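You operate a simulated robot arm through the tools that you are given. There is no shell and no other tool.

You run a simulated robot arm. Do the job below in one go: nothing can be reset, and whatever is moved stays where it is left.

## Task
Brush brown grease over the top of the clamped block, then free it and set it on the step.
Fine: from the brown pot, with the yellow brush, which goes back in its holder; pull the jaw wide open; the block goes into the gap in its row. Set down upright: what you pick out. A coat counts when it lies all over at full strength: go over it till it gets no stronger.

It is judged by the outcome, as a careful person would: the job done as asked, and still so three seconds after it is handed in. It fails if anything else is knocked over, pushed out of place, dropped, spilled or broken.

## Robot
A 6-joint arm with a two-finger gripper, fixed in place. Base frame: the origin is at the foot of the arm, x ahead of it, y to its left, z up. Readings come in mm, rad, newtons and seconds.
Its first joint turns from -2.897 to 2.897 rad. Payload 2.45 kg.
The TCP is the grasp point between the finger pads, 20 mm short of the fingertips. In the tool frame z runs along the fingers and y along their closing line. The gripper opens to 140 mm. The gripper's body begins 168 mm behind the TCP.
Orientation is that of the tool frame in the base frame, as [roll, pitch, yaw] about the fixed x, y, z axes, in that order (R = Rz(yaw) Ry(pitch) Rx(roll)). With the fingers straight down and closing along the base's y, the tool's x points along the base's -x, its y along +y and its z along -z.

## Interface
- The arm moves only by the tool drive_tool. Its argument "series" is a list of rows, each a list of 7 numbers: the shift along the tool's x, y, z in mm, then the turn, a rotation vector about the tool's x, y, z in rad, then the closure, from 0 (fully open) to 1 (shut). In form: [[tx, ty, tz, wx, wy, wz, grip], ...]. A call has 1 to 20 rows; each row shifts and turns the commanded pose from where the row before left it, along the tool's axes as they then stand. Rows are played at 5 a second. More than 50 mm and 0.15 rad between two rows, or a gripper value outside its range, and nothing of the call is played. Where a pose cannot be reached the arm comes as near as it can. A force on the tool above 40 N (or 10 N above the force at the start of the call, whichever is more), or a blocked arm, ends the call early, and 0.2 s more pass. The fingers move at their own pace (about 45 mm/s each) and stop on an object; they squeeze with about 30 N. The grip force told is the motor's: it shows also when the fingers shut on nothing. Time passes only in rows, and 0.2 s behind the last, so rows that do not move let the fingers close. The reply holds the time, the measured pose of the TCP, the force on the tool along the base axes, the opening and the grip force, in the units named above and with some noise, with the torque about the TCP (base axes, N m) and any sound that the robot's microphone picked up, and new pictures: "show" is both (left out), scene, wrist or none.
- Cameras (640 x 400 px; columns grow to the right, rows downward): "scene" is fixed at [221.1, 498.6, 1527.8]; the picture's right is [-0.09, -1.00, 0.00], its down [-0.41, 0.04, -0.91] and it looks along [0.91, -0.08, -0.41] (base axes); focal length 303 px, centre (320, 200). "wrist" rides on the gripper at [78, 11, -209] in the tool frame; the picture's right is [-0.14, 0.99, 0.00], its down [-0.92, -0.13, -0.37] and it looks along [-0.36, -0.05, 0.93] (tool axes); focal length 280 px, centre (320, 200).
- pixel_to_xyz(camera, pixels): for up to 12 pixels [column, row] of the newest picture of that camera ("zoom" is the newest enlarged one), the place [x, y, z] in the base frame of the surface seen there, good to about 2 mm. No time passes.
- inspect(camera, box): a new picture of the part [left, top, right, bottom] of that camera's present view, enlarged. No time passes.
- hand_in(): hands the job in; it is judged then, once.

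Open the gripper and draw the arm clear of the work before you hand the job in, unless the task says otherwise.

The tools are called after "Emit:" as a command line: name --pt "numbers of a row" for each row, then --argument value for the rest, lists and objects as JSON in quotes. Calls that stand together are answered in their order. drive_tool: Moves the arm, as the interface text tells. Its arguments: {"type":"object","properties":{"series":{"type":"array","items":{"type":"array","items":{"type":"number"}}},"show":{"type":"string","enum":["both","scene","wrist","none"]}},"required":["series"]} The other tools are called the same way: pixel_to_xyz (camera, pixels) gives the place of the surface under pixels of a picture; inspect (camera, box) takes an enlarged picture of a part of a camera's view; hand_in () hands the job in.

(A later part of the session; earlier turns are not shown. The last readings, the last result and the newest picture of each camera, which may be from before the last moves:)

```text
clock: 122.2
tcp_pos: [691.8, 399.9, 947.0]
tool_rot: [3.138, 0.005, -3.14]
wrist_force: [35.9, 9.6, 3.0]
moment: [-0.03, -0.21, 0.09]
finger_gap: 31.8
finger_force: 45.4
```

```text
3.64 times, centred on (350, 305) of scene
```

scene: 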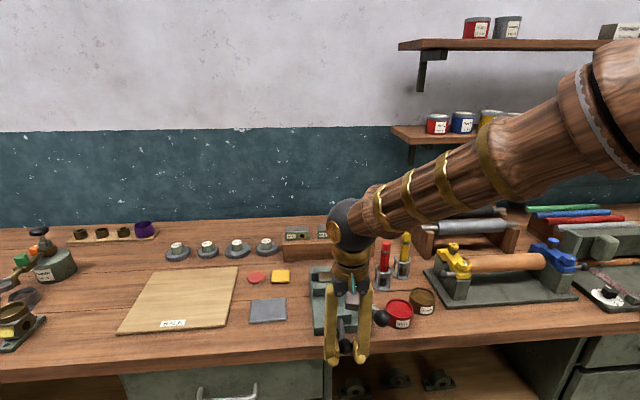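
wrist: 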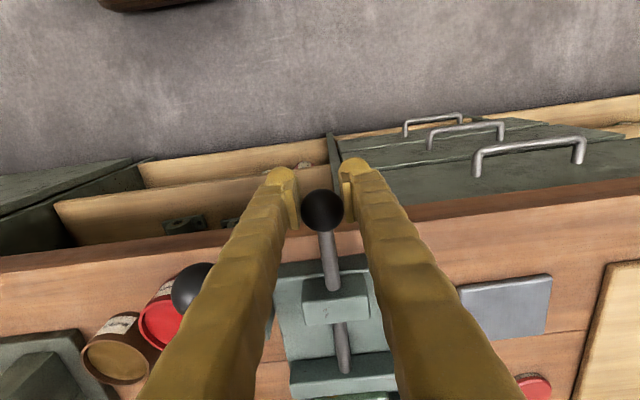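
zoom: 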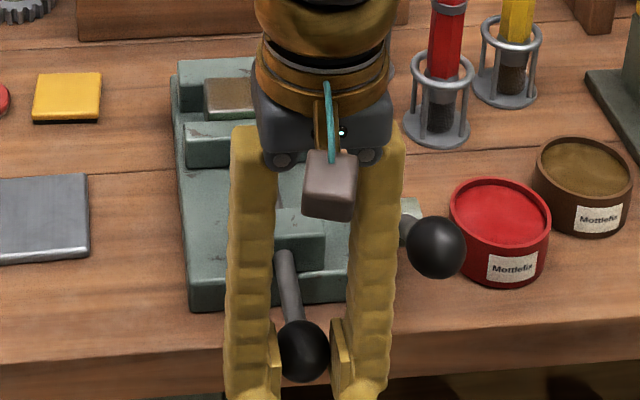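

The knob did not move, so the side lever locks the jaw. I ease back, open, rise and go over the lever knob at (729,313).

Emit:
drive_tool --pt "-4 0 0 0 0 0 1" --pt "-4 0 0 0 0 0 1" --pt "0 0 0 0 0 0 0.57" --pt "0 0 0 0 0 0 0.57" --pt "0 0 0 0 0 0 0.57" --pt "0 0 -20 0 0 0 0.57" --pt "0 0 -30 0 0 0 0.57" --pt "0 0 -30 0 0 0 0.57" --pt "0 0 -30 0 0 0 0.57" --pt "0 0 -30 0 0 0 0.57" --pt "-10 -29 0 0 0 0 0.57" --pt "-10 -29 0 0 0 0 0.57" --pt "-8 -29 0 0 0 0 0.57" --pt "0 0 0 0 0 0 0.57"

Emit:
pixel_to_xyz --camera "wrist" --pixels '[[320, 180], [320, 190], [320, 170], [310, 180], [330, 180]]'

Emit:
inspect --camera "wrist" --box '[220, 100, 440, 300]'

```text
clock: 125.2
tcp_pos: [723.4, 311.4, 1084.0]
tool_rot: [3.137, 0.003, -3.14]
wrist_force: [0.4, -0.1, 0.8]
moment: [0.01, 0.01, 0.0]
finger_gap: 60.0
finger_force: 0.0
```

scene: 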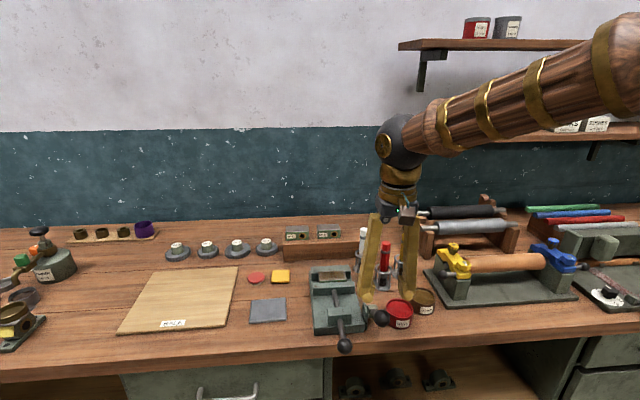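
wrist: 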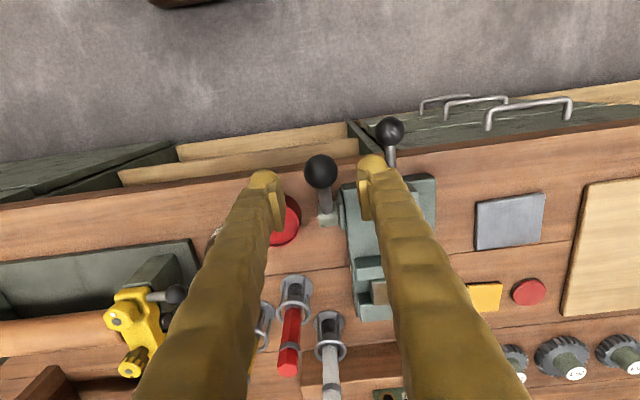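

```text
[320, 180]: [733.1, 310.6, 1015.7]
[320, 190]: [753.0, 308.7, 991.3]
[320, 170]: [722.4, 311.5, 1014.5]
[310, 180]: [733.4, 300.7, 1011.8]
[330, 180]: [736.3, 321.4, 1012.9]
```

```text
2.00 times, centred on (330, 200) of wrist
```

zoom: 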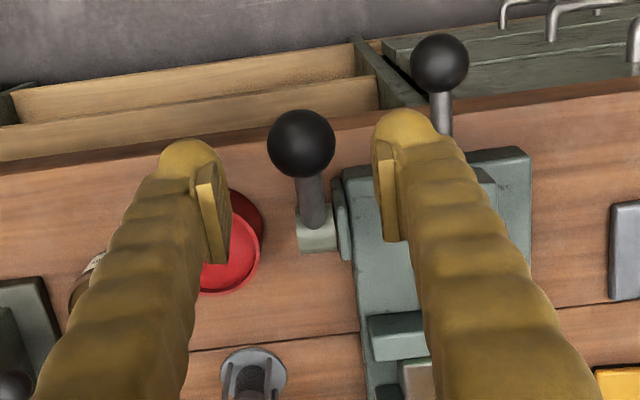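

Lever knob centre refines to (728,311,1001). I descend around it and close gently.

Emit:
drive_tool --pt "-1.5 0 20 0 0 0 0.57" --pt "-1.5 0 20 0 0 0 0.57" --pt "-1.5 0 20 0 0 0 0.57" --pt "0 0 22 0 0 0 0.57" --pt "0 0 0 0 0 0 0.65" --pt "0 0 0 0 0 0 0.72" --pt "0 0 0 0 0 0 0.74" --pt "0 0 0 0 0 0 0.76" --pt "0 0 0 0 0 0 0.78"

Emit:
inspect --camera "wrist" --box '[220, 100, 440, 300]'

```text
clock: 127.2
tcp_pos: [728.3, 313.0, 1003.9]
tool_rot: [3.137, 0.001, -3.141]
wrist_force: [2.4, -11.1, -3.0]
moment: [-0.04, 0.0, 0.06]
finger_gap: 38.2
finger_force: 6.0
```

scene: 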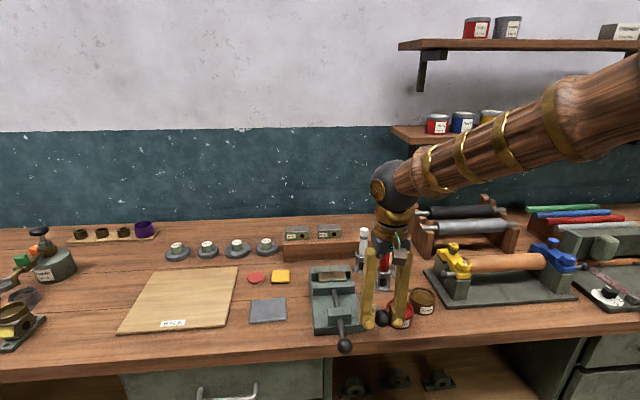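
wrist: 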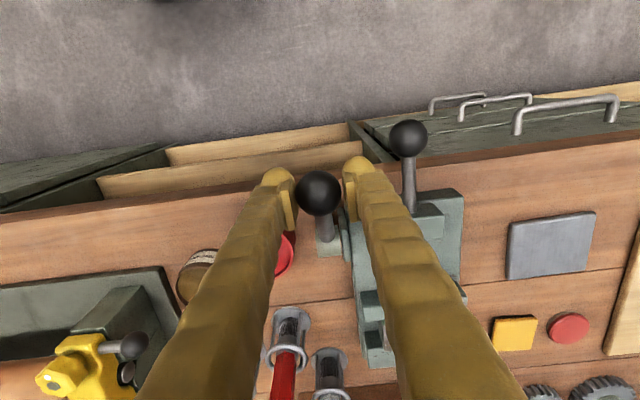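

```text
2.00 times, centred on (330, 200) of wrist
```

zoom: 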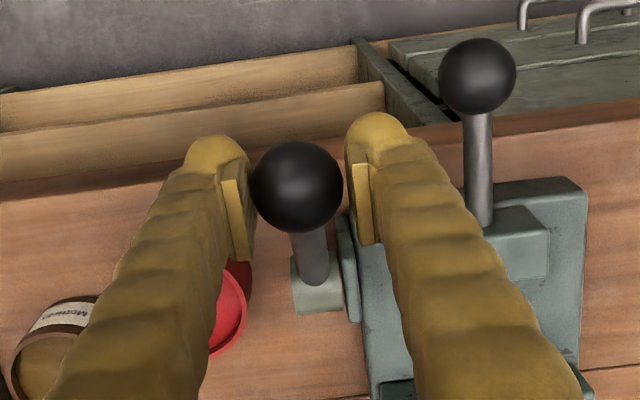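

The right finger touches first (−11 N in y); I shift −2 mm in y and close fully.

Emit:
drive_tool --pt "0 -1 0 0 0 0 0.76" --pt "0 -1 0 0 0 0 0.76" --pt "0 0 0 0 0 0 0.8" --pt "0 0 0 0 0 0 0.85" --pt "0 0 0 0 0 0 0.9" --pt "0 0 0 0 0 0 0.9" --show "none"

```text
clock: 128.6
tcp_pos: [728.6, 312.2, 1003.2]
tool_rot: [3.138, 0.002, -3.14]
wrist_force: [-3.6, 35.4, -3.2]
moment: [0.3, 0.42, -0.01]
finger_gap: 35.7
finger_force: 45.6
```

Now it is overshot (+35 N); I shift back +0.8 mm.

Emit:
drive_tool --pt "0 0.8 0 0 0 0 0.9" --pt "0 0 0 0 0 0 0.9" --show "none"

```text
clock: 129.2
tcp_pos: [729.3, 311.0, 1004.3]
tool_rot: [3.138, 0.002, -3.141]
wrist_force: [-2.4, 41.7, -6.2]
moment: [0.3, 0.48, -0.01]
finger_gap: 35.7
finger_force: 45.3
```

Only the +y finger bears on the knob; I shift +1 mm more to balance.

Emit:
drive_tool --pt "0 0.5 0 0 0 0 0.9" --pt "0 0.5 0 0 0 0 0.9" --pt "0 0 0 0 0 0 0.9" --show "none"

```text
clock: 130.0
tcp_pos: [729.6, 311.2, 1003.5]
tool_rot: [3.138, -0.001, -3.141]
wrist_force: [-15.3, 33.9, 4.9]
moment: [0.26, 0.46, 0.05]
finger_gap: 35.7
finger_force: 45.1
```

I shift another +0.8 mm and then test the lever by moving a few mm up and back along its arc.

Emit:
drive_tool --pt "0 0.8 0 0 0 0 0.9" --pt "0 0 0 0 0 0 0.9" --pt "-1.3 0 -1.6 0 0 0 0.9" --pt "-1.3 0 -1.6 0 0 0 0.9" --pt "-1.3 0 -1.6 0 0 0 0.9" --pt "0 0 0 0 0 0 0.9" --show "none"

```text
clock: 131.4
tcp_pos: [734.1, 310.9, 1007.8]
tool_rot: [3.139, 0.002, -3.141]
wrist_force: [2.9, -3.7, -24.5]
moment: [-0.07, 1.32, 0.02]
finger_gap: 35.1
finger_force: 45.4
```

The grip is balanced in y; there's 24 N resisting upward. I look whether the knob moved.

Emit:
drive_tool --pt "-1.3 0 -1.6 0 0 0 0.9" --pt "-1.3 0 -1.6 0 0 0 0.9" --pt "0 0 0 0 0 0 0.9"

Emit:
pixel_to_xyz --camera "wrist" --pixels '[[320, 190], [320, 180], [320, 200], [322, 205], [327, 235]]'

Emit:
inspect --camera "wrist" --box '[220, 100, 440, 300]'

```text
clock: 132.2
tcp_pos: [735.7, 312.0, 1011.5]
tool_rot: [3.138, 0.002, -3.14]
wrist_force: [1.4, -25.6, -21.5]
moment: [-0.16, 1.17, 0.09]
finger_gap: 35.0
finger_force: 45.3
```

scene: 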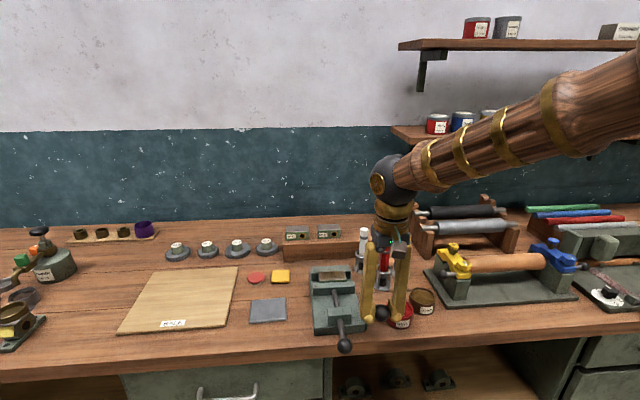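
wrist: 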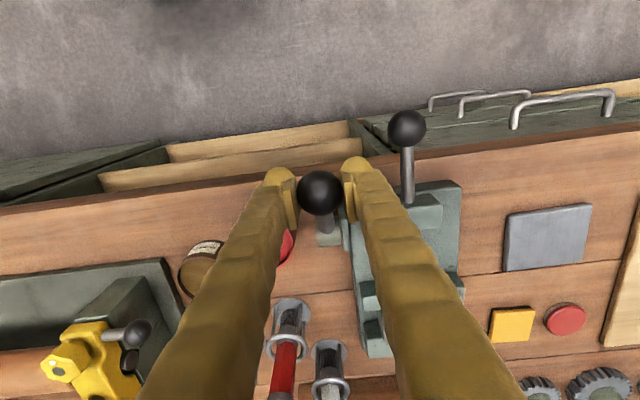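

```text
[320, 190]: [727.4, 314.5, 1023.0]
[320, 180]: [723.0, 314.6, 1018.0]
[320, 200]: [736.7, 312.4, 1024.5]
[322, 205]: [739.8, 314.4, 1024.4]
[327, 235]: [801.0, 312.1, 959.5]
```

```text
2.00 times, centred on (330, 200) of wrist
```

zoom: 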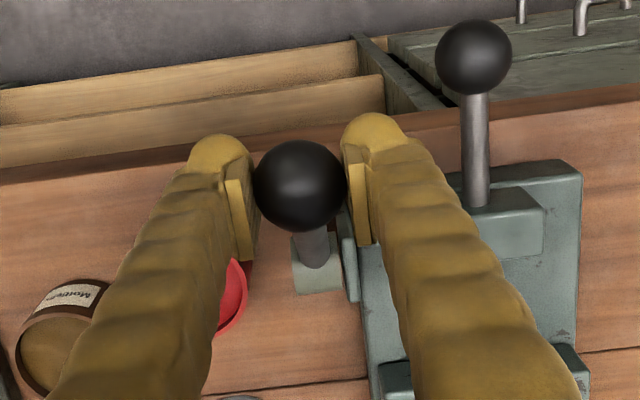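

The knob rose about 6 mm along its arc, so the lever does turn up and back. I continue along the arc (pivot ≈ (803,941), radius ≈ 95) to about 69°.

Emit:
drive_tool --pt "0 -0.7 0 0 0 0 0.9" --pt "-5 0 -4.5 0 0 0 0.9" --pt "-5 0 -4.2 0 0 0 0.9" --pt "-5.5 0 -3.7 0 0 0 0.9" --pt "-5.6 0 -3.5 0 0 0 0.9" --pt "-6 0 -3 0 0 0 0.9" --pt "-6.1 0 -2.6 0 0 0 0.9" --pt "0 0 0 0 0 0 0.9"

Emit:
pixel_to_xyz --camera "wrist" --pixels '[[320, 190], [320, 180], [320, 200], [322, 210]]'

Emit:
inspect --camera "wrist" --box '[220, 100, 440, 300]'

```text
clock: 134.0
tcp_pos: [768.9, 311.7, 1033.5]
tool_rot: [3.137, -0.001, 3.141]
wrist_force: [-8.1, -14.4, -19.4]
moment: [-0.06, 1.33, 0.05]
finger_gap: 34.9
finger_force: 44.8
```

scene: 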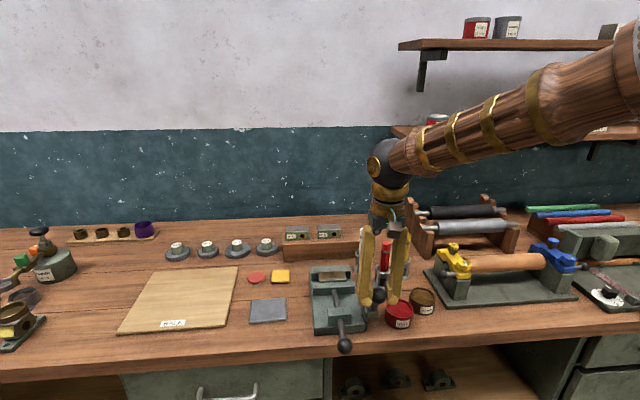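
wrist: 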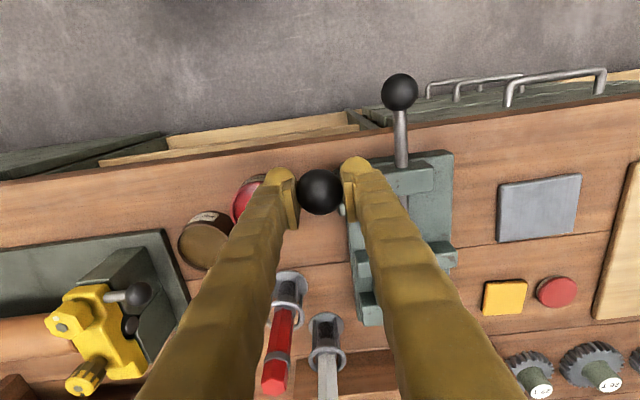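

```text
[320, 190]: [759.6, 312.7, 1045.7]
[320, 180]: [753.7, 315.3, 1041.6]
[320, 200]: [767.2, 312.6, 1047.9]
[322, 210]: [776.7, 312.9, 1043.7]
```

```text
2.00 times, centred on (330, 200) of wrist
```

zoom: 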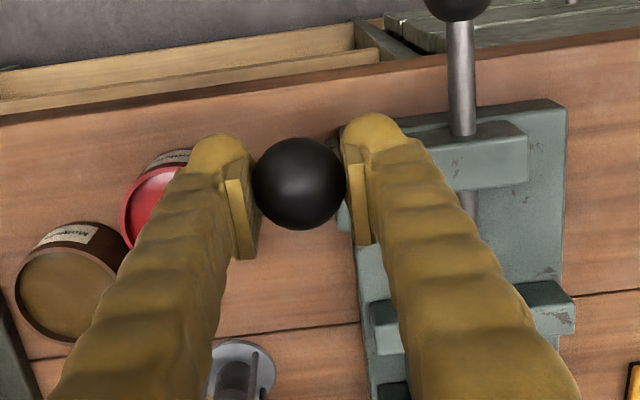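

The lever follows well. I continue over the top to about 117°, watching the force.

Emit:
drive_tool --pt "-6.2 -0.3 -2.1 0 0 0 0.9" --pt "-6.4 0 -1.8 0 0 0 0.9" --pt "-6.5 0 -1.2 0 0 0 0.9" --pt "-6.6 0 -0.8 0 0 0 0.9" --pt "-6.6 0 -0.3 0 0 0 0.9" --pt "-6.7 0 0 0 0 0 0.9" --pt "-6.6 0 0.6 0 0 0 0.9" --pt "-6.5 0 1 0 0 0 0.9" --pt "0 0 0 0 0 0 0.9"

Emit:
pixel_to_xyz --camera "wrist" --pixels '[[320, 190], [320, 180], [320, 200], [322, 210]]'

Emit:
inspect --camera "wrist" --box '[220, 100, 440, 300]'

```text
clock: 136.0
tcp_pos: [822.7, 312.8, 1037.6]
tool_rot: [3.139, 0.0, -3.139]
wrist_force: [-9.4, -16.5, -6.1]
moment: [0.03, 0.84, 0.16]
finger_gap: 34.4
finger_force: 45.2
```

scene: 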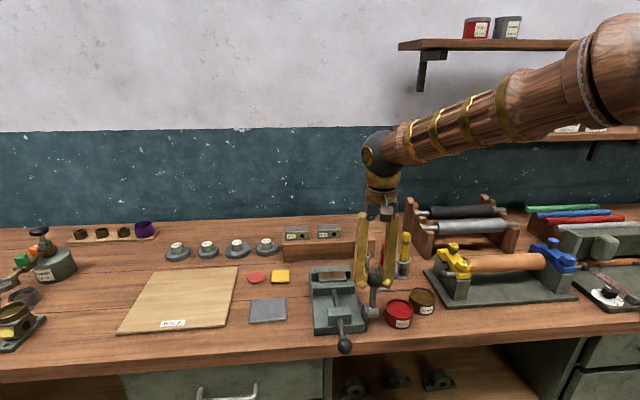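
wrist: 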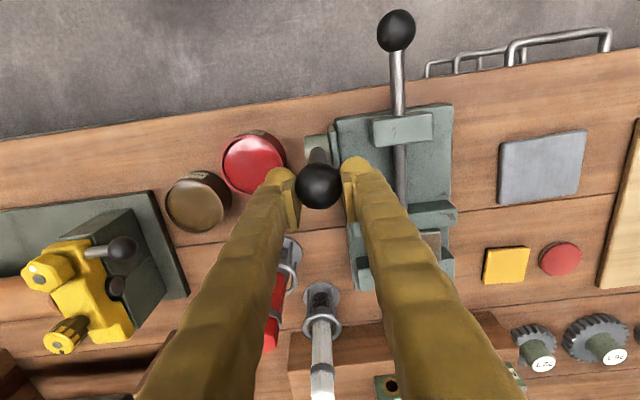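

```text
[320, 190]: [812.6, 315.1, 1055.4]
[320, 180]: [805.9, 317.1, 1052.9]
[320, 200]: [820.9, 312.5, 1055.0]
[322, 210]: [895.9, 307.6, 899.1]
```

```text
2.00 times, centred on (330, 200) of wrist
```

zoom: 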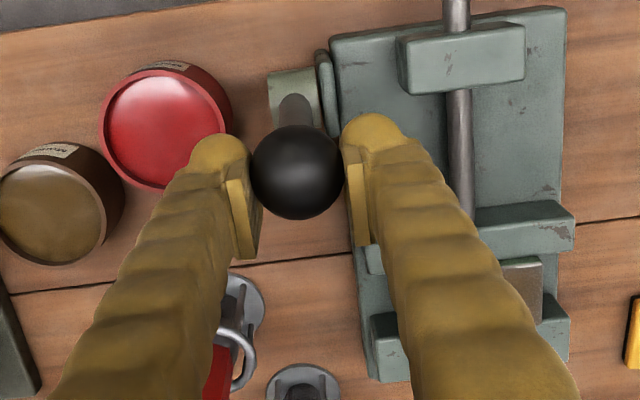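

The lever is past vertical. I continue to around 132°.

Emit:
drive_tool --pt "-6.6 -0.5 1.4 0 0 0 0.9" --pt "-6.5 0 1.8 0 0 0 0.9" --pt "-6.3 0 2.4 0 0 0 0.9" --pt "-6.2 0 2.7 0 0 0 0.9" --pt "-5.9 0 3.2 0 0 0 0.9" --pt "-5.8 0 3.6 0 0 0 0.9" --pt "-5.5 0 4 0 0 0 0.9" --pt "-5.2 0 4.3 0 0 0 0.9" --pt "0 0 0 0 0 0 0.9"

Emit:
pixel_to_xyz --camera "wrist" --pixels '[[320, 190], [320, 180], [320, 200], [318, 160]]'

Emit:
inspect --camera "wrist" --box '[220, 60, 440, 300]'

```text
clock: 138.0
tcp_pos: [869.2, 311.1, 1013.7]
tool_rot: [3.138, 0.0, -3.139]
wrist_force: [0.6, -0.7, 0.3]
moment: [-0.01, -0.02, 0.0]
finger_gap: 13.9
finger_force: 0.0
```

scene: 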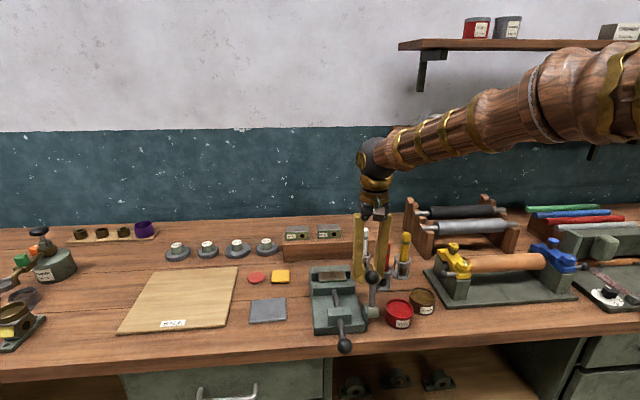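
wrist: 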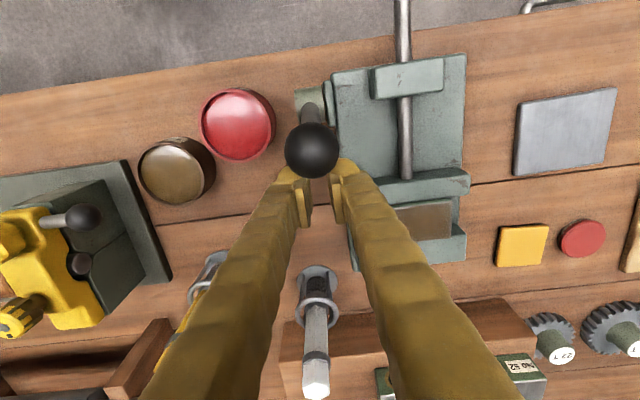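

```text
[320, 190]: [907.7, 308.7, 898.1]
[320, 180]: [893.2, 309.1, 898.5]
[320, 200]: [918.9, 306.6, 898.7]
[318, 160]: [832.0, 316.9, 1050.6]
```

```text
1.67 times, centred on (330, 180) of wrist
```

zoom: 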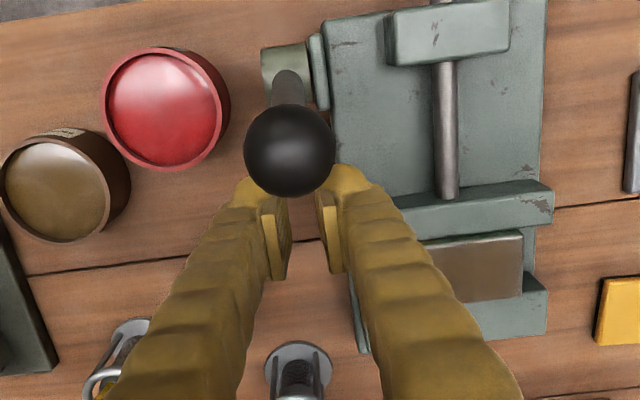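

The fingers slipped off: the lever stopped near 108°, probably its end stop. I rise and check the lever's state.

Emit:
drive_tool --pt "0 0 -20 0 0 0 0.9" --pt "0 0 -30 0 0 0 0.57" --pt "0 0 -30 0 0 0 0.57" --pt "0 0 -20 0 0 0 0.57" --pt "25 0 0 0 0 0 0.57" --pt "30 0 0 0 0 0 0.57" --pt "30 0 0 0 0 0 0.57" --pt "0 0 0 0 0 0 0.57"

Emit:
inspect --camera "scene" --box '[300, 250, 400, 360]'

Emit:
pixel_to_xyz --camera "zoom" --pixels '[[262, 90], [262, 100], [255, 97], [270, 97], [270, 150], [262, 200]]'

```text
clock: 139.8
tcp_pos: [786.6, 309.2, 1116.4]
tool_rot: [3.138, 0.002, -3.14]
wrist_force: [-0.7, -0.3, 0.0]
moment: [-0.03, 0.0, -0.01]
finger_gap: 60.2
finger_force: 0.1
```

scene: 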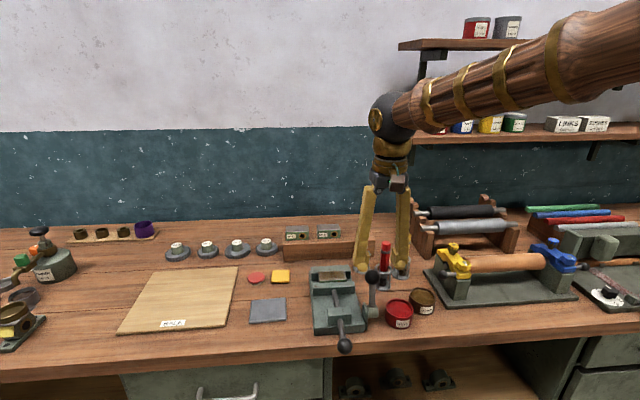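
wrist: 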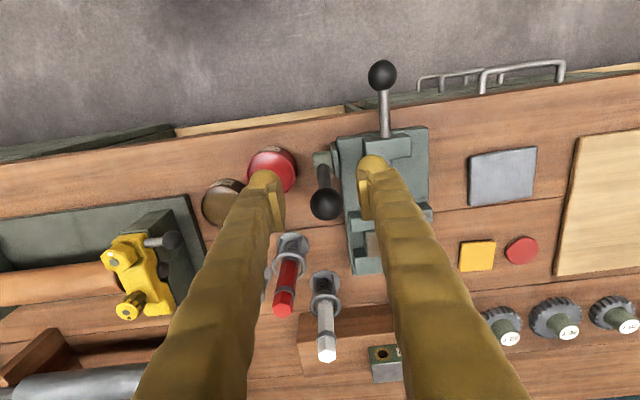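

```text
3.64 times, centred on (350, 305) of scene
```

zoom: 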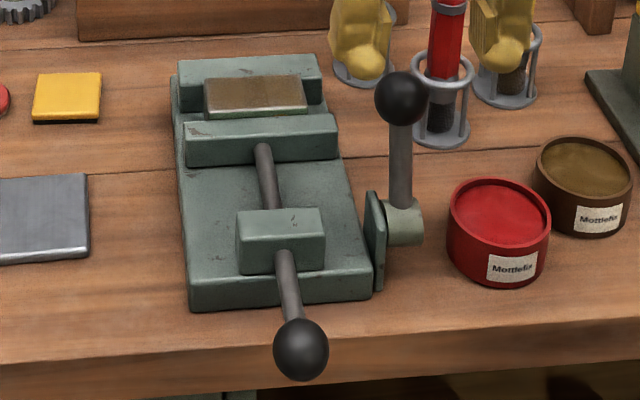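

```text
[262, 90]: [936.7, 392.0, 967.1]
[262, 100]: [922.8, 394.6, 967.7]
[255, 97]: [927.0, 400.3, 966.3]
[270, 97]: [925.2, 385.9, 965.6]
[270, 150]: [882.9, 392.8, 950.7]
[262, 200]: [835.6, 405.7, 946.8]
```

The lever now stands up at about 105°. I go back over the pull knob and close on it again.

Emit:
drive_tool --pt "28 30.2 0 0 0 0 0.57" --pt "28 30.2 0 0 0 0 0.57" --pt "28 30.2 0 0 0 0 0.57" --pt "0 0 30 0 0 0 0.57" --pt "0 0 30 0 0 0 0.57" --pt "0 0 30 0 0 0 0.57" --pt "0 0 30 0 0 0 0.57" --pt "0 0 25 0 0 0 0.57" --pt "0 0 25 0 0 0 0.57" --pt "0 0 0 0 0 0 0.65" --pt "0 0 0 0 0 0 0.72" --pt "0 0 0 0 0 0 0.74" --pt "0 0 0 0 0 0 0.74"

Emit:
inspect --camera "wrist" --box '[260, 120, 400, 260]'

```text
clock: 142.6
tcp_pos: [699.8, 400.7, 944.8]
tool_rot: [3.139, 0.001, -3.139]
wrist_force: [-0.1, 0.4, 0.4]
moment: [-0.04, 0.0, 0.03]
finger_gap: 36.4
finger_force: 0.0
```

scene: 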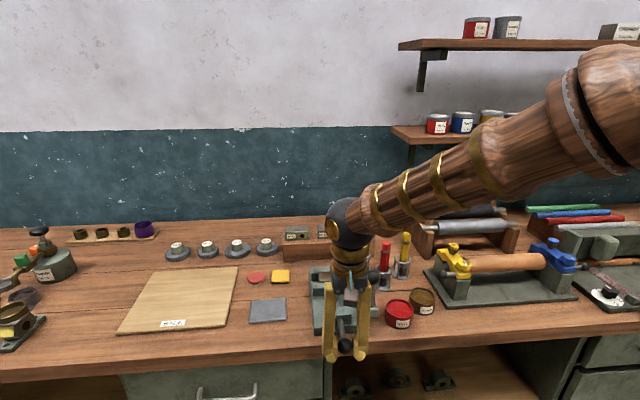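
wrist: 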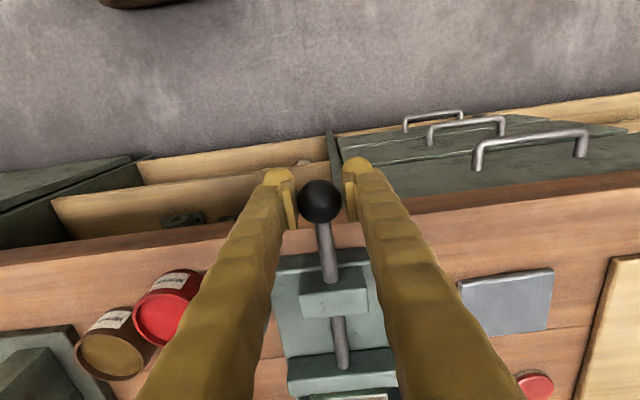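

```text
2.86 times, centred on (330, 190) of wrist
```

zoom: 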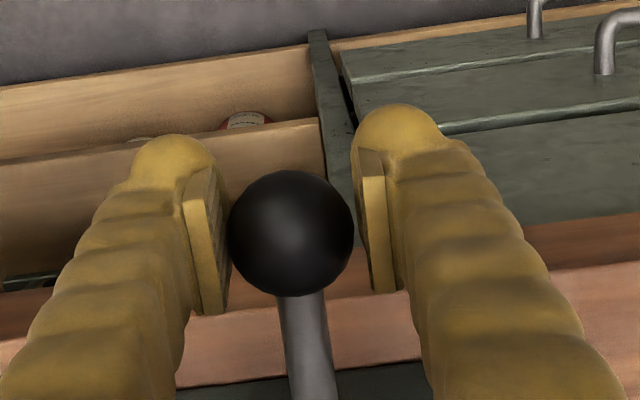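

The knob sits slightly towards the −y finger. I shift −0.8 mm, close, and pull gently.

Emit:
drive_tool --pt "0 -0.8 0 0 0 0 0.76" --pt "0 0 0 0 0 0 0.8" --pt "0 0 0 0 0 0 0.85" --pt "0 0 0 0 0 0 0.85" --pt "1.5 0 0 0 0 0 0.85" --pt "2.5 0 0 0 0 0 0.85" --pt "3 0 0 0 0 0 0.85" --pt "3 0 0 0 0 0 0.85" --pt "0 0 0 0 0 0 0.85"

Emit:
pixel_to_xyz --camera "wrist" --pixels '[[320, 205], [320, 198], [322, 215], [330, 300]]'

```text
clock: 144.4
tcp_pos: [691.6, 399.8, 944.7]
tool_rot: [3.138, 0.002, 3.141]
wrist_force: [-1.1, -4.4, 1.1]
moment: [-0.04, 0.04, -0.03]
finger_gap: 31.9
finger_force: 44.9
stopped in row 9: the force on the tool passed its limit at 42 N (the readings are from after the stop); the commanded pose is now the measured one
```

scene: 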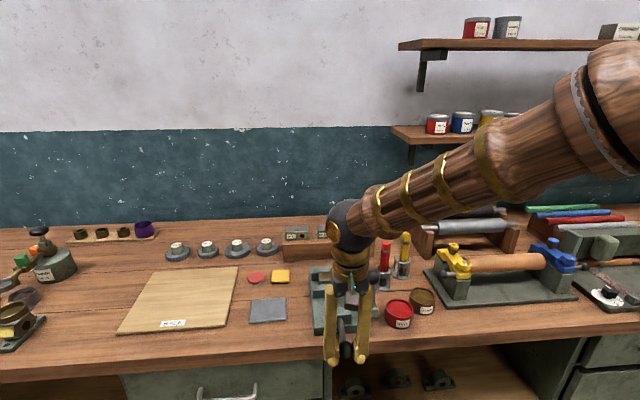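
wrist: 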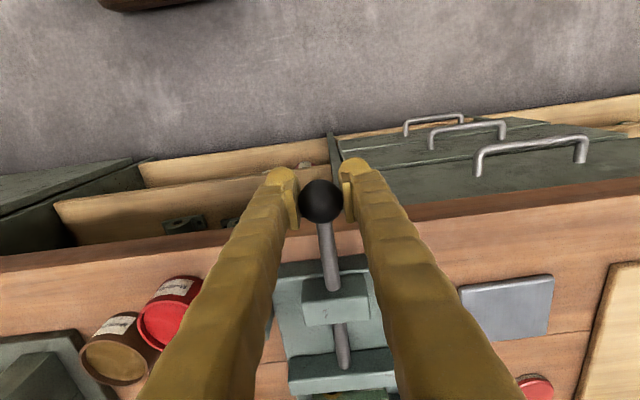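

```text
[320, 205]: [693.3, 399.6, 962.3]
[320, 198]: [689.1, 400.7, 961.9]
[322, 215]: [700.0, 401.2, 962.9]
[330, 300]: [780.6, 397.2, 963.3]
```

The knob stayed with the fingers (now ≈ (696,400)), so the jaw moves, with notable resistance. I continue slower.

Emit:
drive_tool --pt "1.5 0 0 0 0 0 1" --pt "1.5 0 0 0 0 0 1" --pt "1.5 0 0 0 0 0 1" --pt "1.5 0 0 0 0 0 1" --pt "1.5 0 0 0 0 0 1" --pt "1.5 0 0 0 0 0 1" --pt "1.5 0 0 0 0 0 1" --pt "1.5 0 0 0 0 0 1"

Emit:
inspect --camera "scene" --box '[300, 250, 400, 360]'

Emit:
pixel_to_xyz --camera "wrist" --pixels '[[320, 205], [320, 198], [322, 215], [330, 300]]'

```text
clock: 146.2
tcp_pos: [678.9, 400.0, 944.8]
tool_rot: [3.139, 0.002, 3.14]
wrist_force: [2.6, -25.4, 15.1]
moment: [0.04, -0.38, -0.12]
finger_gap: 32.0
finger_force: 44.7
```

scene: 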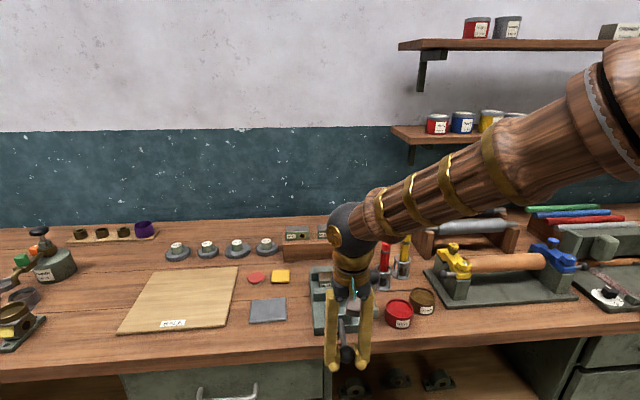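
wrist: 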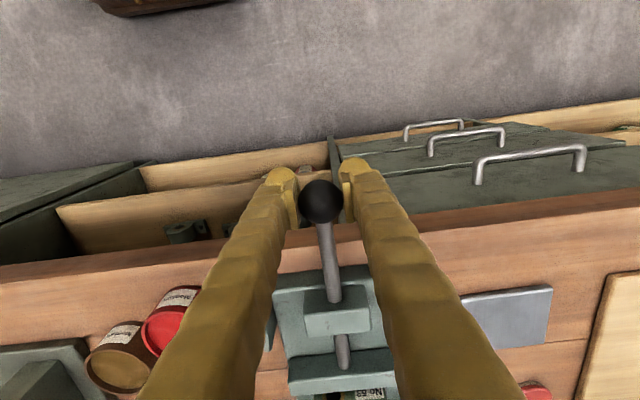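

```text
3.64 times, centred on (350, 305) of scene
```

zoom: 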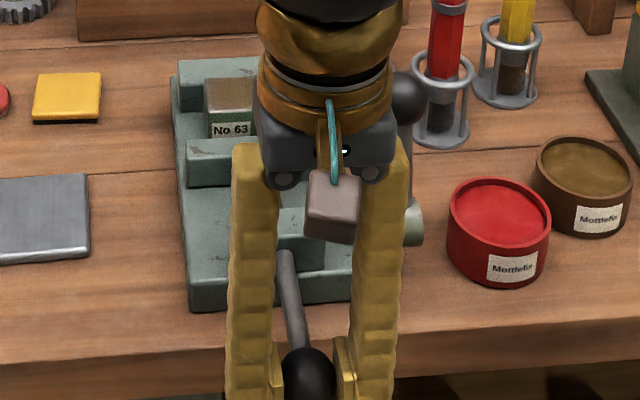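

```text
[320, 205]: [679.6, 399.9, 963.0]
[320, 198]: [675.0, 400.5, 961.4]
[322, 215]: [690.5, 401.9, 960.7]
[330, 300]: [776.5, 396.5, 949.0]
```

The jaw opens and the label "No 63" shows. I keep pulling steadily to the end stop.

Emit:
drive_tool --pt "2 -0.5 0 0 0 0 1" --pt "2.5 0 0 0 0 0 1" --pt "2.5 0 0 0 0 0 1" --pt "2.5 0 0 0 0 0 1" --pt "2.5 0 0 0 0 0 1" --pt "2.5 0 0 0 0 0 1" --pt "2.5 0 0 0 0 0 1" --pt "2.5 0 0 0 0 0 1" --pt "2.5 0 0 0 0 0 1" --pt "2.5 0 0 0 0 0 1" --pt "2.5 0 0 0 0 0 1" --pt "2.5 0 0 0 0 0 1" --pt "2.5 0 0 0 0 0 1" --pt "2.5 0 0 0 0 0 1" --pt "2.5 0 0 0 0 0 1" --pt "2.5 0 0 0 0 0 1"

Emit:
inspect --camera "scene" --box '[300, 250, 400, 360]'

Emit:
pixel_to_xyz --camera "wrist" --pixels '[[320, 205], [320, 198], [322, 215], [330, 310]]'

```text
clock: 149.6
tcp_pos: [641.5, 400.2, 943.9]
tool_rot: [3.14, 0.004, -3.142]
wrist_force: [1.5, 9.1, 17.1]
moment: [-0.02, -0.29, 0.04]
finger_gap: 32.1
finger_force: 44.7
```

scene: 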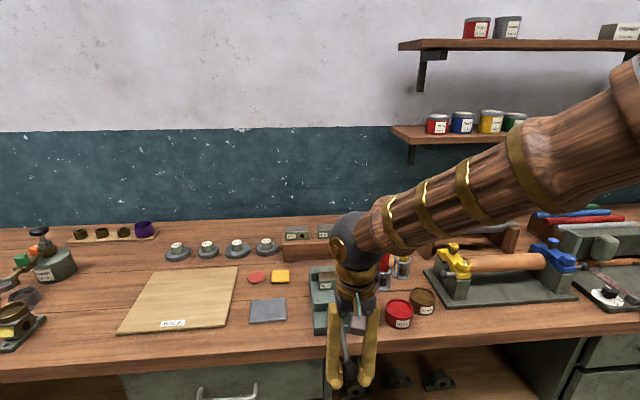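
wrist: 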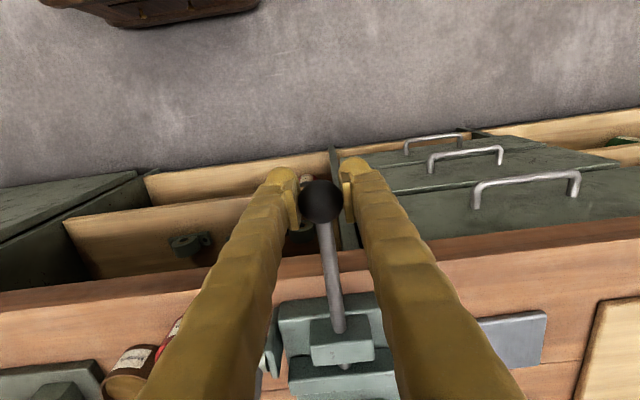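

```text
3.64 times, centred on (350, 305) of scene
```

zoom: 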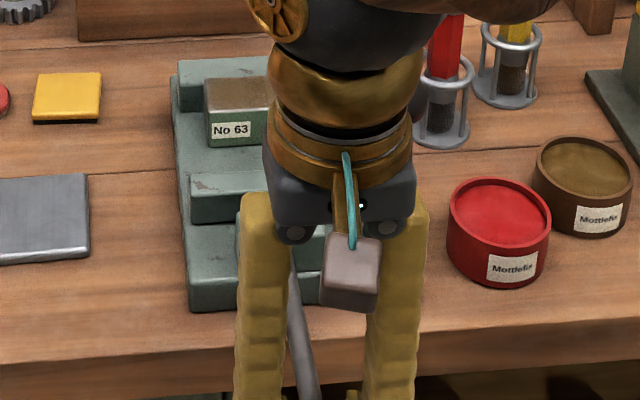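

```text
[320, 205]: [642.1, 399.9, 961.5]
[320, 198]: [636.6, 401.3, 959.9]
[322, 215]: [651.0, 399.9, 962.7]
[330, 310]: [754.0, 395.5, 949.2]
```

About 60 mm opened so far; I continue to the end.

Emit:
drive_tool --pt "2.5 0 0 0 0 0 1" --pt "2.5 0 0 0 0 0 1" --pt "2.5 0 0 0 0 0 1" --pt "2.5 0 0 0 0 0 1" --pt "2.5 0 0 0 0 0 1" --pt "2.5 0 0 0 0 0 1" --pt "2.5 0 0 0 0 0 1" --pt "2.5 0 0 0 0 0 1" --pt "2.5 0 0 0 0 0 1" --pt "2.5 0 0 0 0 0 1" --pt "2.5 0 0 0 0 0 1" --pt "2.5 0 0 0 0 0 1"

Emit:
pixel_to_xyz --camera "wrist" --pixels '[[320, 205], [320, 198], [322, 215], [330, 310]]'

```text
clock: 151.1
tcp_pos: [627.6, 399.8, 945.3]
tool_rot: [3.137, 0.006, -3.14]
wrist_force: [8.9, 4.2, -8.1]
moment: [-0.02, -0.19, 0.05]
finger_gap: 32.1
finger_force: 44.8
stopped in row 7: the force on the tool passed its limit at 40 N (the readings are from after the stop); the commanded pose is now the measured one
```

scene: 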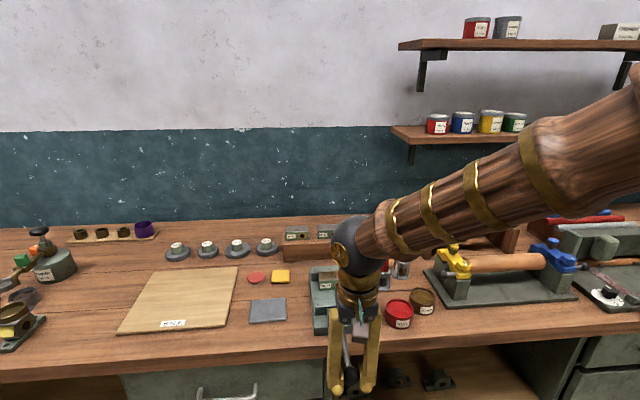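
wrist: 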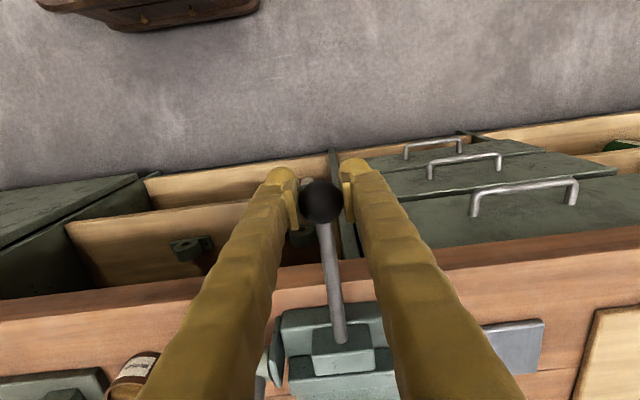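

```text
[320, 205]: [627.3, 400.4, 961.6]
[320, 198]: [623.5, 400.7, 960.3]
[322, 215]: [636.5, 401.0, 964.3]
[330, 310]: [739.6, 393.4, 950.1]
```

It stopped after ~73 mm, likely the end stop. I nudge once more to confirm.

Emit:
drive_tool --pt "1.5 0 0 0 0 0 1" --pt "1.5 0 0 0 0 0 1" --pt "1.5 0 0 0 0 0 1" --pt "1.5 0 0 0 0 0 1" --pt "0 0 0 0 0 0 1" --show "wrist"

Emit:
pixel_to_xyz --camera "wrist" --pixels '[[320, 205], [320, 198], [322, 215]]'

```text
clock: 152.3
tcp_pos: [622.0, 399.7, 945.1]
tool_rot: [3.138, 0.007, 3.142]
wrist_force: [36.9, -3.6, 10.3]
moment: [0.02, -0.13, 0.01]
finger_gap: 32.0
finger_force: 45.2
```

wrist: 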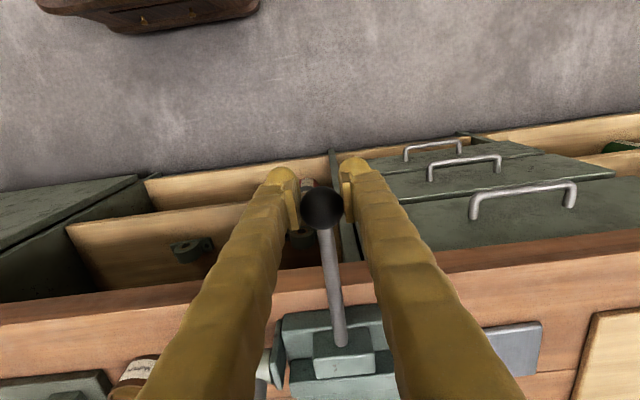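

```text
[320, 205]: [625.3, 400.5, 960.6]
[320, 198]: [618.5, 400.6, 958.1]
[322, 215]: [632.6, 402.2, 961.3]
```

The fingers began sliding over the knob at 37 N, so the jaw is at its end stop. I ease off, open and rise to view the vise.

Emit:
drive_tool --pt "-3 0 0 0 0 0 1" --pt "0 0 0 0 0 0 0.57" --pt "0 0 0 0 0 0 0.57" --pt "0 0 0 0 0 0 0.57" --pt "0 0 -20 0 0 0 0.57" --pt "0 0 -40 0 0 0 0.5" --pt "0 0 -40 0 0 0 0.4" --pt "0 0 -40 0 0 0 0.3" --pt "0 0 -40 0 0 0 0.3" --pt "0 0 -40 0 0 0 0.3" --pt "0 0 0 0 0 0 0.3"

Emit:
inspect --camera "scene" --box '[300, 250, 400, 370]'

Emit:
inspect --camera "wrist" --box '[240, 140, 420, 360]'

```text
clock: 154.7
tcp_pos: [625.4, 395.3, 1167.8]
tool_rot: [3.138, 0.007, 3.141]
wrist_force: [-0.2, 0.7, -1.1]
moment: [0.0, 0.02, 0.02]
finger_gap: 98.3
finger_force: 0.1
```

scene: 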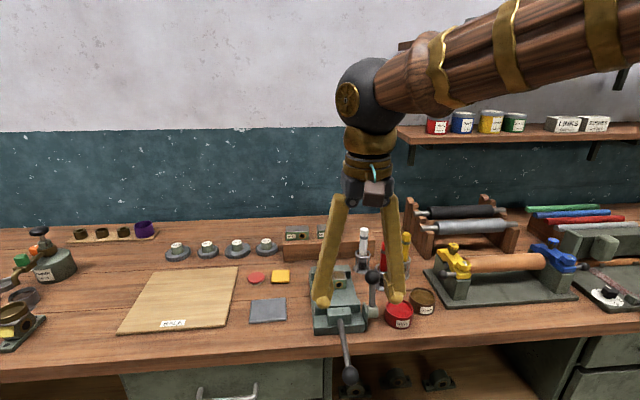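
wrist: 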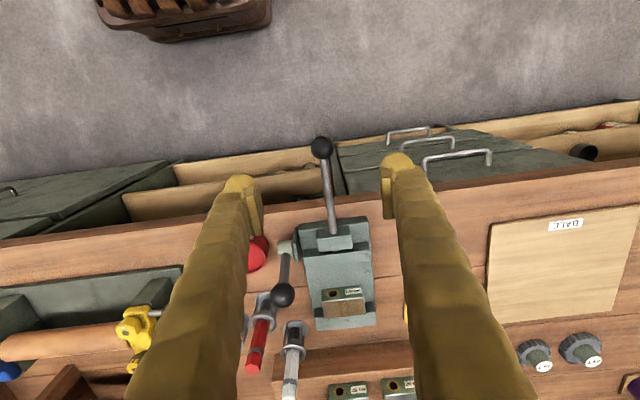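

```text
3.33 times, centred on (350, 310) of scene
```

zoom: 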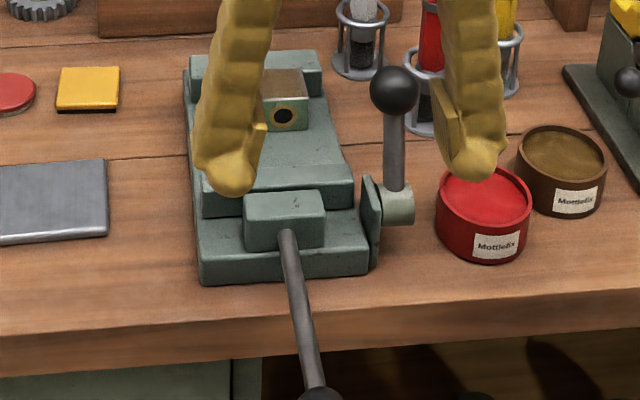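

```text
1.82 times, centred on (330, 250) of wrist
```

zoom: 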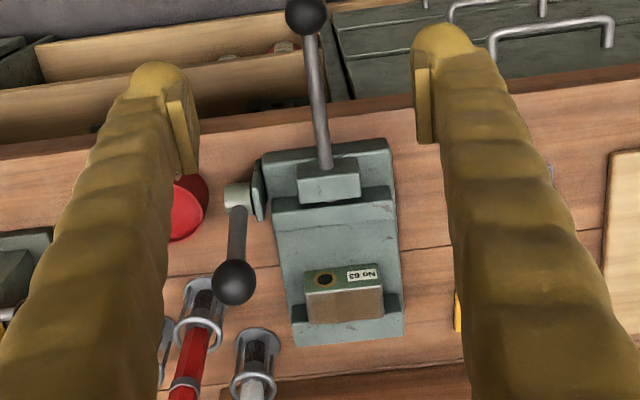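

The jaw is wide open and the block "No 63" stands free against the rear jaw. Before picking, I test whether the arm reaches the gap on the step with a 0.6 rad tilt, hovering at (1142,272,1100).

Emit:
drive_tool --pt "0 0 0 0 -0.15 0 0.3" --pt "0 0 0 0 -0.15 0 0.3" --pt "0 0 0 0 -0.15 0 0.3" --pt "0 0 0 0 -0.15 0 0.3" --pt "-29.9 -9.46 26.8 0 0 0 0.3" --pt "-29.9 -9.46 26.8 0 0 0 0.3" --pt "-29.9 -9.46 26.8 0 0 0 0.3" --pt "-29.9 -9.46 26.8 0 0 0 0.3" --pt "-29.9 -9.46 26.8 0 0 0 0.3" --pt "-29.9 -9.46 26.8 0 0 0 0.3" --pt "-29.9 -9.46 26.8 0 0 0 0.3" --pt "-29.9 -9.46 26.8 0 0 0 0.3" --pt "-29.9 -9.46 26.8 0 0 0 0.3" --pt "-29.9 -9.46 26.8 0 0 0 0.3" --pt "-29.9 -9.46 26.8 0 0 0 0.3" --pt "-29.9 -9.46 26.8 0 0 0 0.3" --pt "-29.9 -9.46 26.8 0 0 0 0.3" --pt "0 0 0 0 0 0 0.3"

Emit:
inspect --camera "scene" --box '[270, 215, 390, 345]'

```text
clock: 158.5
tcp_pos: [1143.0, 276.0, 1099.8]
tool_rot: [3.139, 0.607, 3.14]
wrist_force: [0.2, -0.1, 0.0]
moment: [0.0, 0.02, 0.04]
finger_gap: 97.9
finger_force: 0.1
```

scene: 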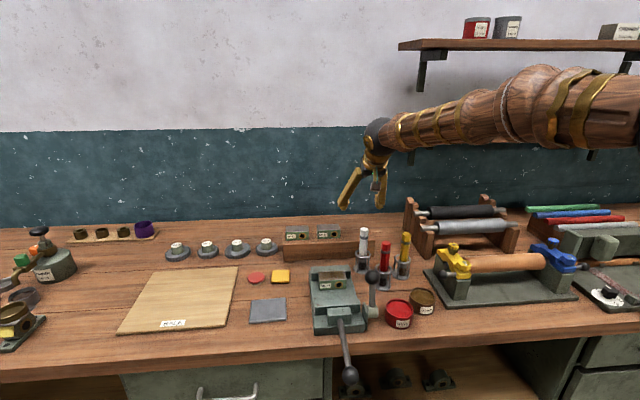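
wrist: 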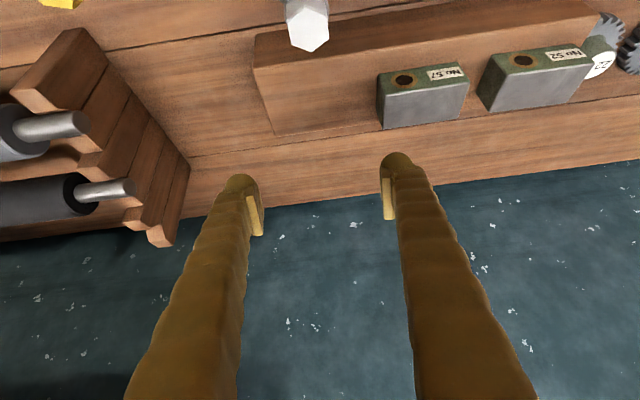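

```text
3.08 times, centred on (330, 280) of scene
```

zoom: 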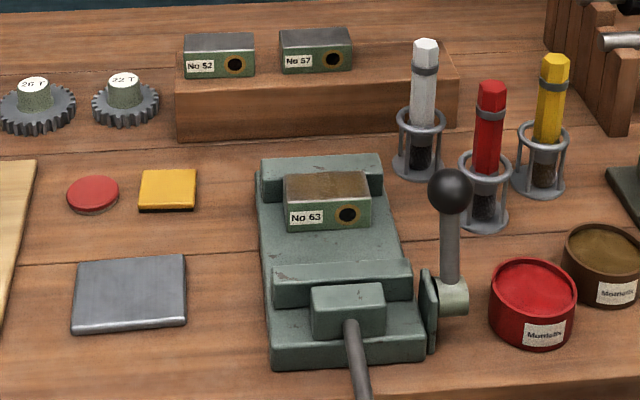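

The hover pose is reached. I measure the step, No 57 and No 52 with the wrist view to fix the target spot.

Emit:
pixel_to_xyz --camera "wrist" --pixels '[[380, 80], [462, 64], [470, 86], [384, 98], [383, 126], [466, 112], [380, 128], [262, 75], [300, 90], [278, 130], [340, 100], [350, 125]]'

Emit:
pixel_to_xyz --camera "wrist" --pixels '[[488, 62], [583, 45], [593, 62], [490, 82], [490, 108], [585, 90], [255, 67], [280, 62], [365, 50], [310, 45], [272, 118], [360, 90]]'

Emit:
pixel_to_xyz --camera "zoom" --pixels '[[287, 178], [365, 172], [370, 195], [290, 205], [290, 230], [370, 226], [330, 185], [275, 45], [285, 70], [350, 66], [350, 46], [440, 75]]'

```text
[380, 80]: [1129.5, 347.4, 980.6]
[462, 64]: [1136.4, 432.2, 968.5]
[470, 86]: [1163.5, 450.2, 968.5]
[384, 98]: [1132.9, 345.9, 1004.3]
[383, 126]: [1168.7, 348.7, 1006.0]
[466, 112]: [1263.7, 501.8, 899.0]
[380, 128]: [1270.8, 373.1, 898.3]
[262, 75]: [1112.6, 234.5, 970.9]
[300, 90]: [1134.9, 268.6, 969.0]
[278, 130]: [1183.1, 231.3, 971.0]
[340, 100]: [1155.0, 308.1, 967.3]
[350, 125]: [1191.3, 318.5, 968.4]
```

```text
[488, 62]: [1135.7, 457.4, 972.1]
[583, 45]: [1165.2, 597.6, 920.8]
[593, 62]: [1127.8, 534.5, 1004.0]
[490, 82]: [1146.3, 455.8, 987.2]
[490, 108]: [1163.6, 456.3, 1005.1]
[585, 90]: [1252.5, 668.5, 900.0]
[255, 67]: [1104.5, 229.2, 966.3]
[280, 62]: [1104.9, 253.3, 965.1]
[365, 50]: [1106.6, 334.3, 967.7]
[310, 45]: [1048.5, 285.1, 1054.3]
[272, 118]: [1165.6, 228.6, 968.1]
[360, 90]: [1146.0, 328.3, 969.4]
```

```text
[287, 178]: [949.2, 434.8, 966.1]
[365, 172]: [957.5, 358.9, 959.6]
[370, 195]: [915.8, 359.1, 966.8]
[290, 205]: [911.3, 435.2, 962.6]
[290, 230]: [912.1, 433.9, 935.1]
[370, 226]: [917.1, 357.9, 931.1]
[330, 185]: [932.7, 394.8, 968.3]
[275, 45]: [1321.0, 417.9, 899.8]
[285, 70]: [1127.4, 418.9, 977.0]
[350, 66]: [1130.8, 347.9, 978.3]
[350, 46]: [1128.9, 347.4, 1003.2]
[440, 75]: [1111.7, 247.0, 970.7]
```

The gap centre is at about (1149,272) with step top z≈969. I check reach down at z≈1005 with a narrower opening.

Emit:
drive_tool --pt "0 -4 0 0 0 0 0.45" --pt "0 0 0 0 0 0 0.45" --pt "10.84 0 15.6 0 0 0 0.45" --pt "10.84 0 15.6 0 0 0 0.45" --pt "10.84 0 15.6 0 0 0 0.45" --pt "10.84 0 15.6 0 0 0 0.45" --pt "10.84 0 15.6 0 0 0 0.45" --pt "0 0 0 0 0 0 0.45"

Emit:
inspect --camera "scene" --box '[280, 200, 400, 290]'

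```text
clock: 160.3
tcp_pos: [1141.1, 272.0, 1003.3]
tool_rot: [3.139, 0.605, 3.14]
wrist_force: [-0.7, 0.3, 0.5]
moment: [0.02, -0.01, 0.01]
finger_gap: 77.1
finger_force: 0.0
```

scene: 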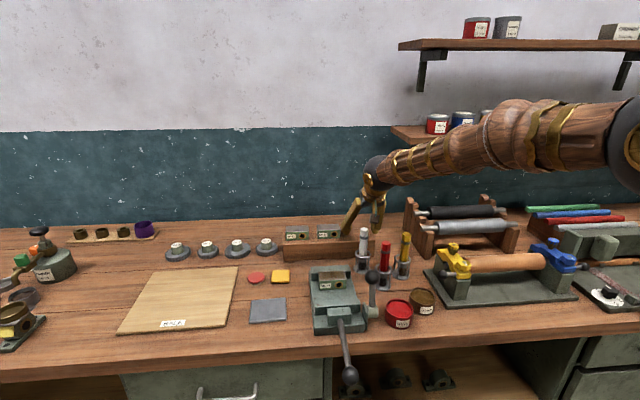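
wrist: 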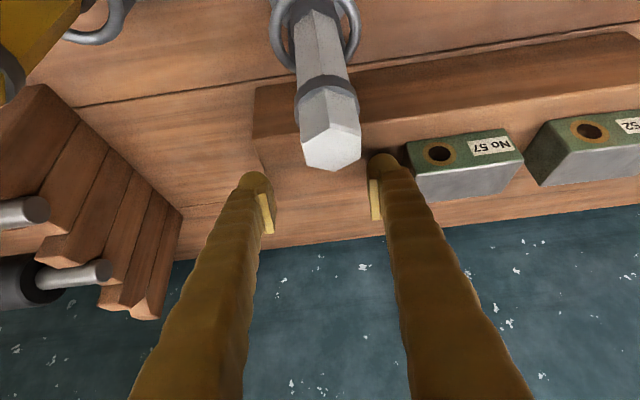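

```text
4.44 times, centred on (340, 245) of scene
```

zoom: 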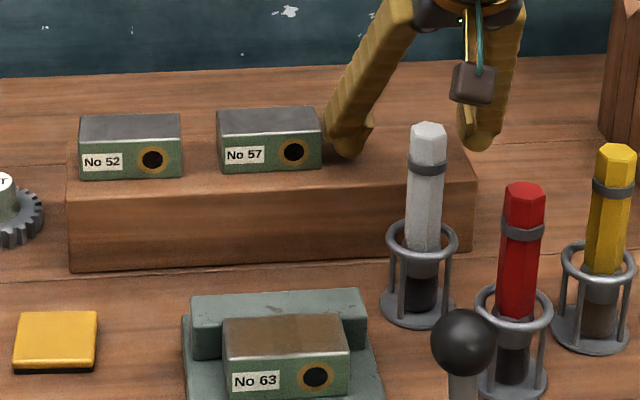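

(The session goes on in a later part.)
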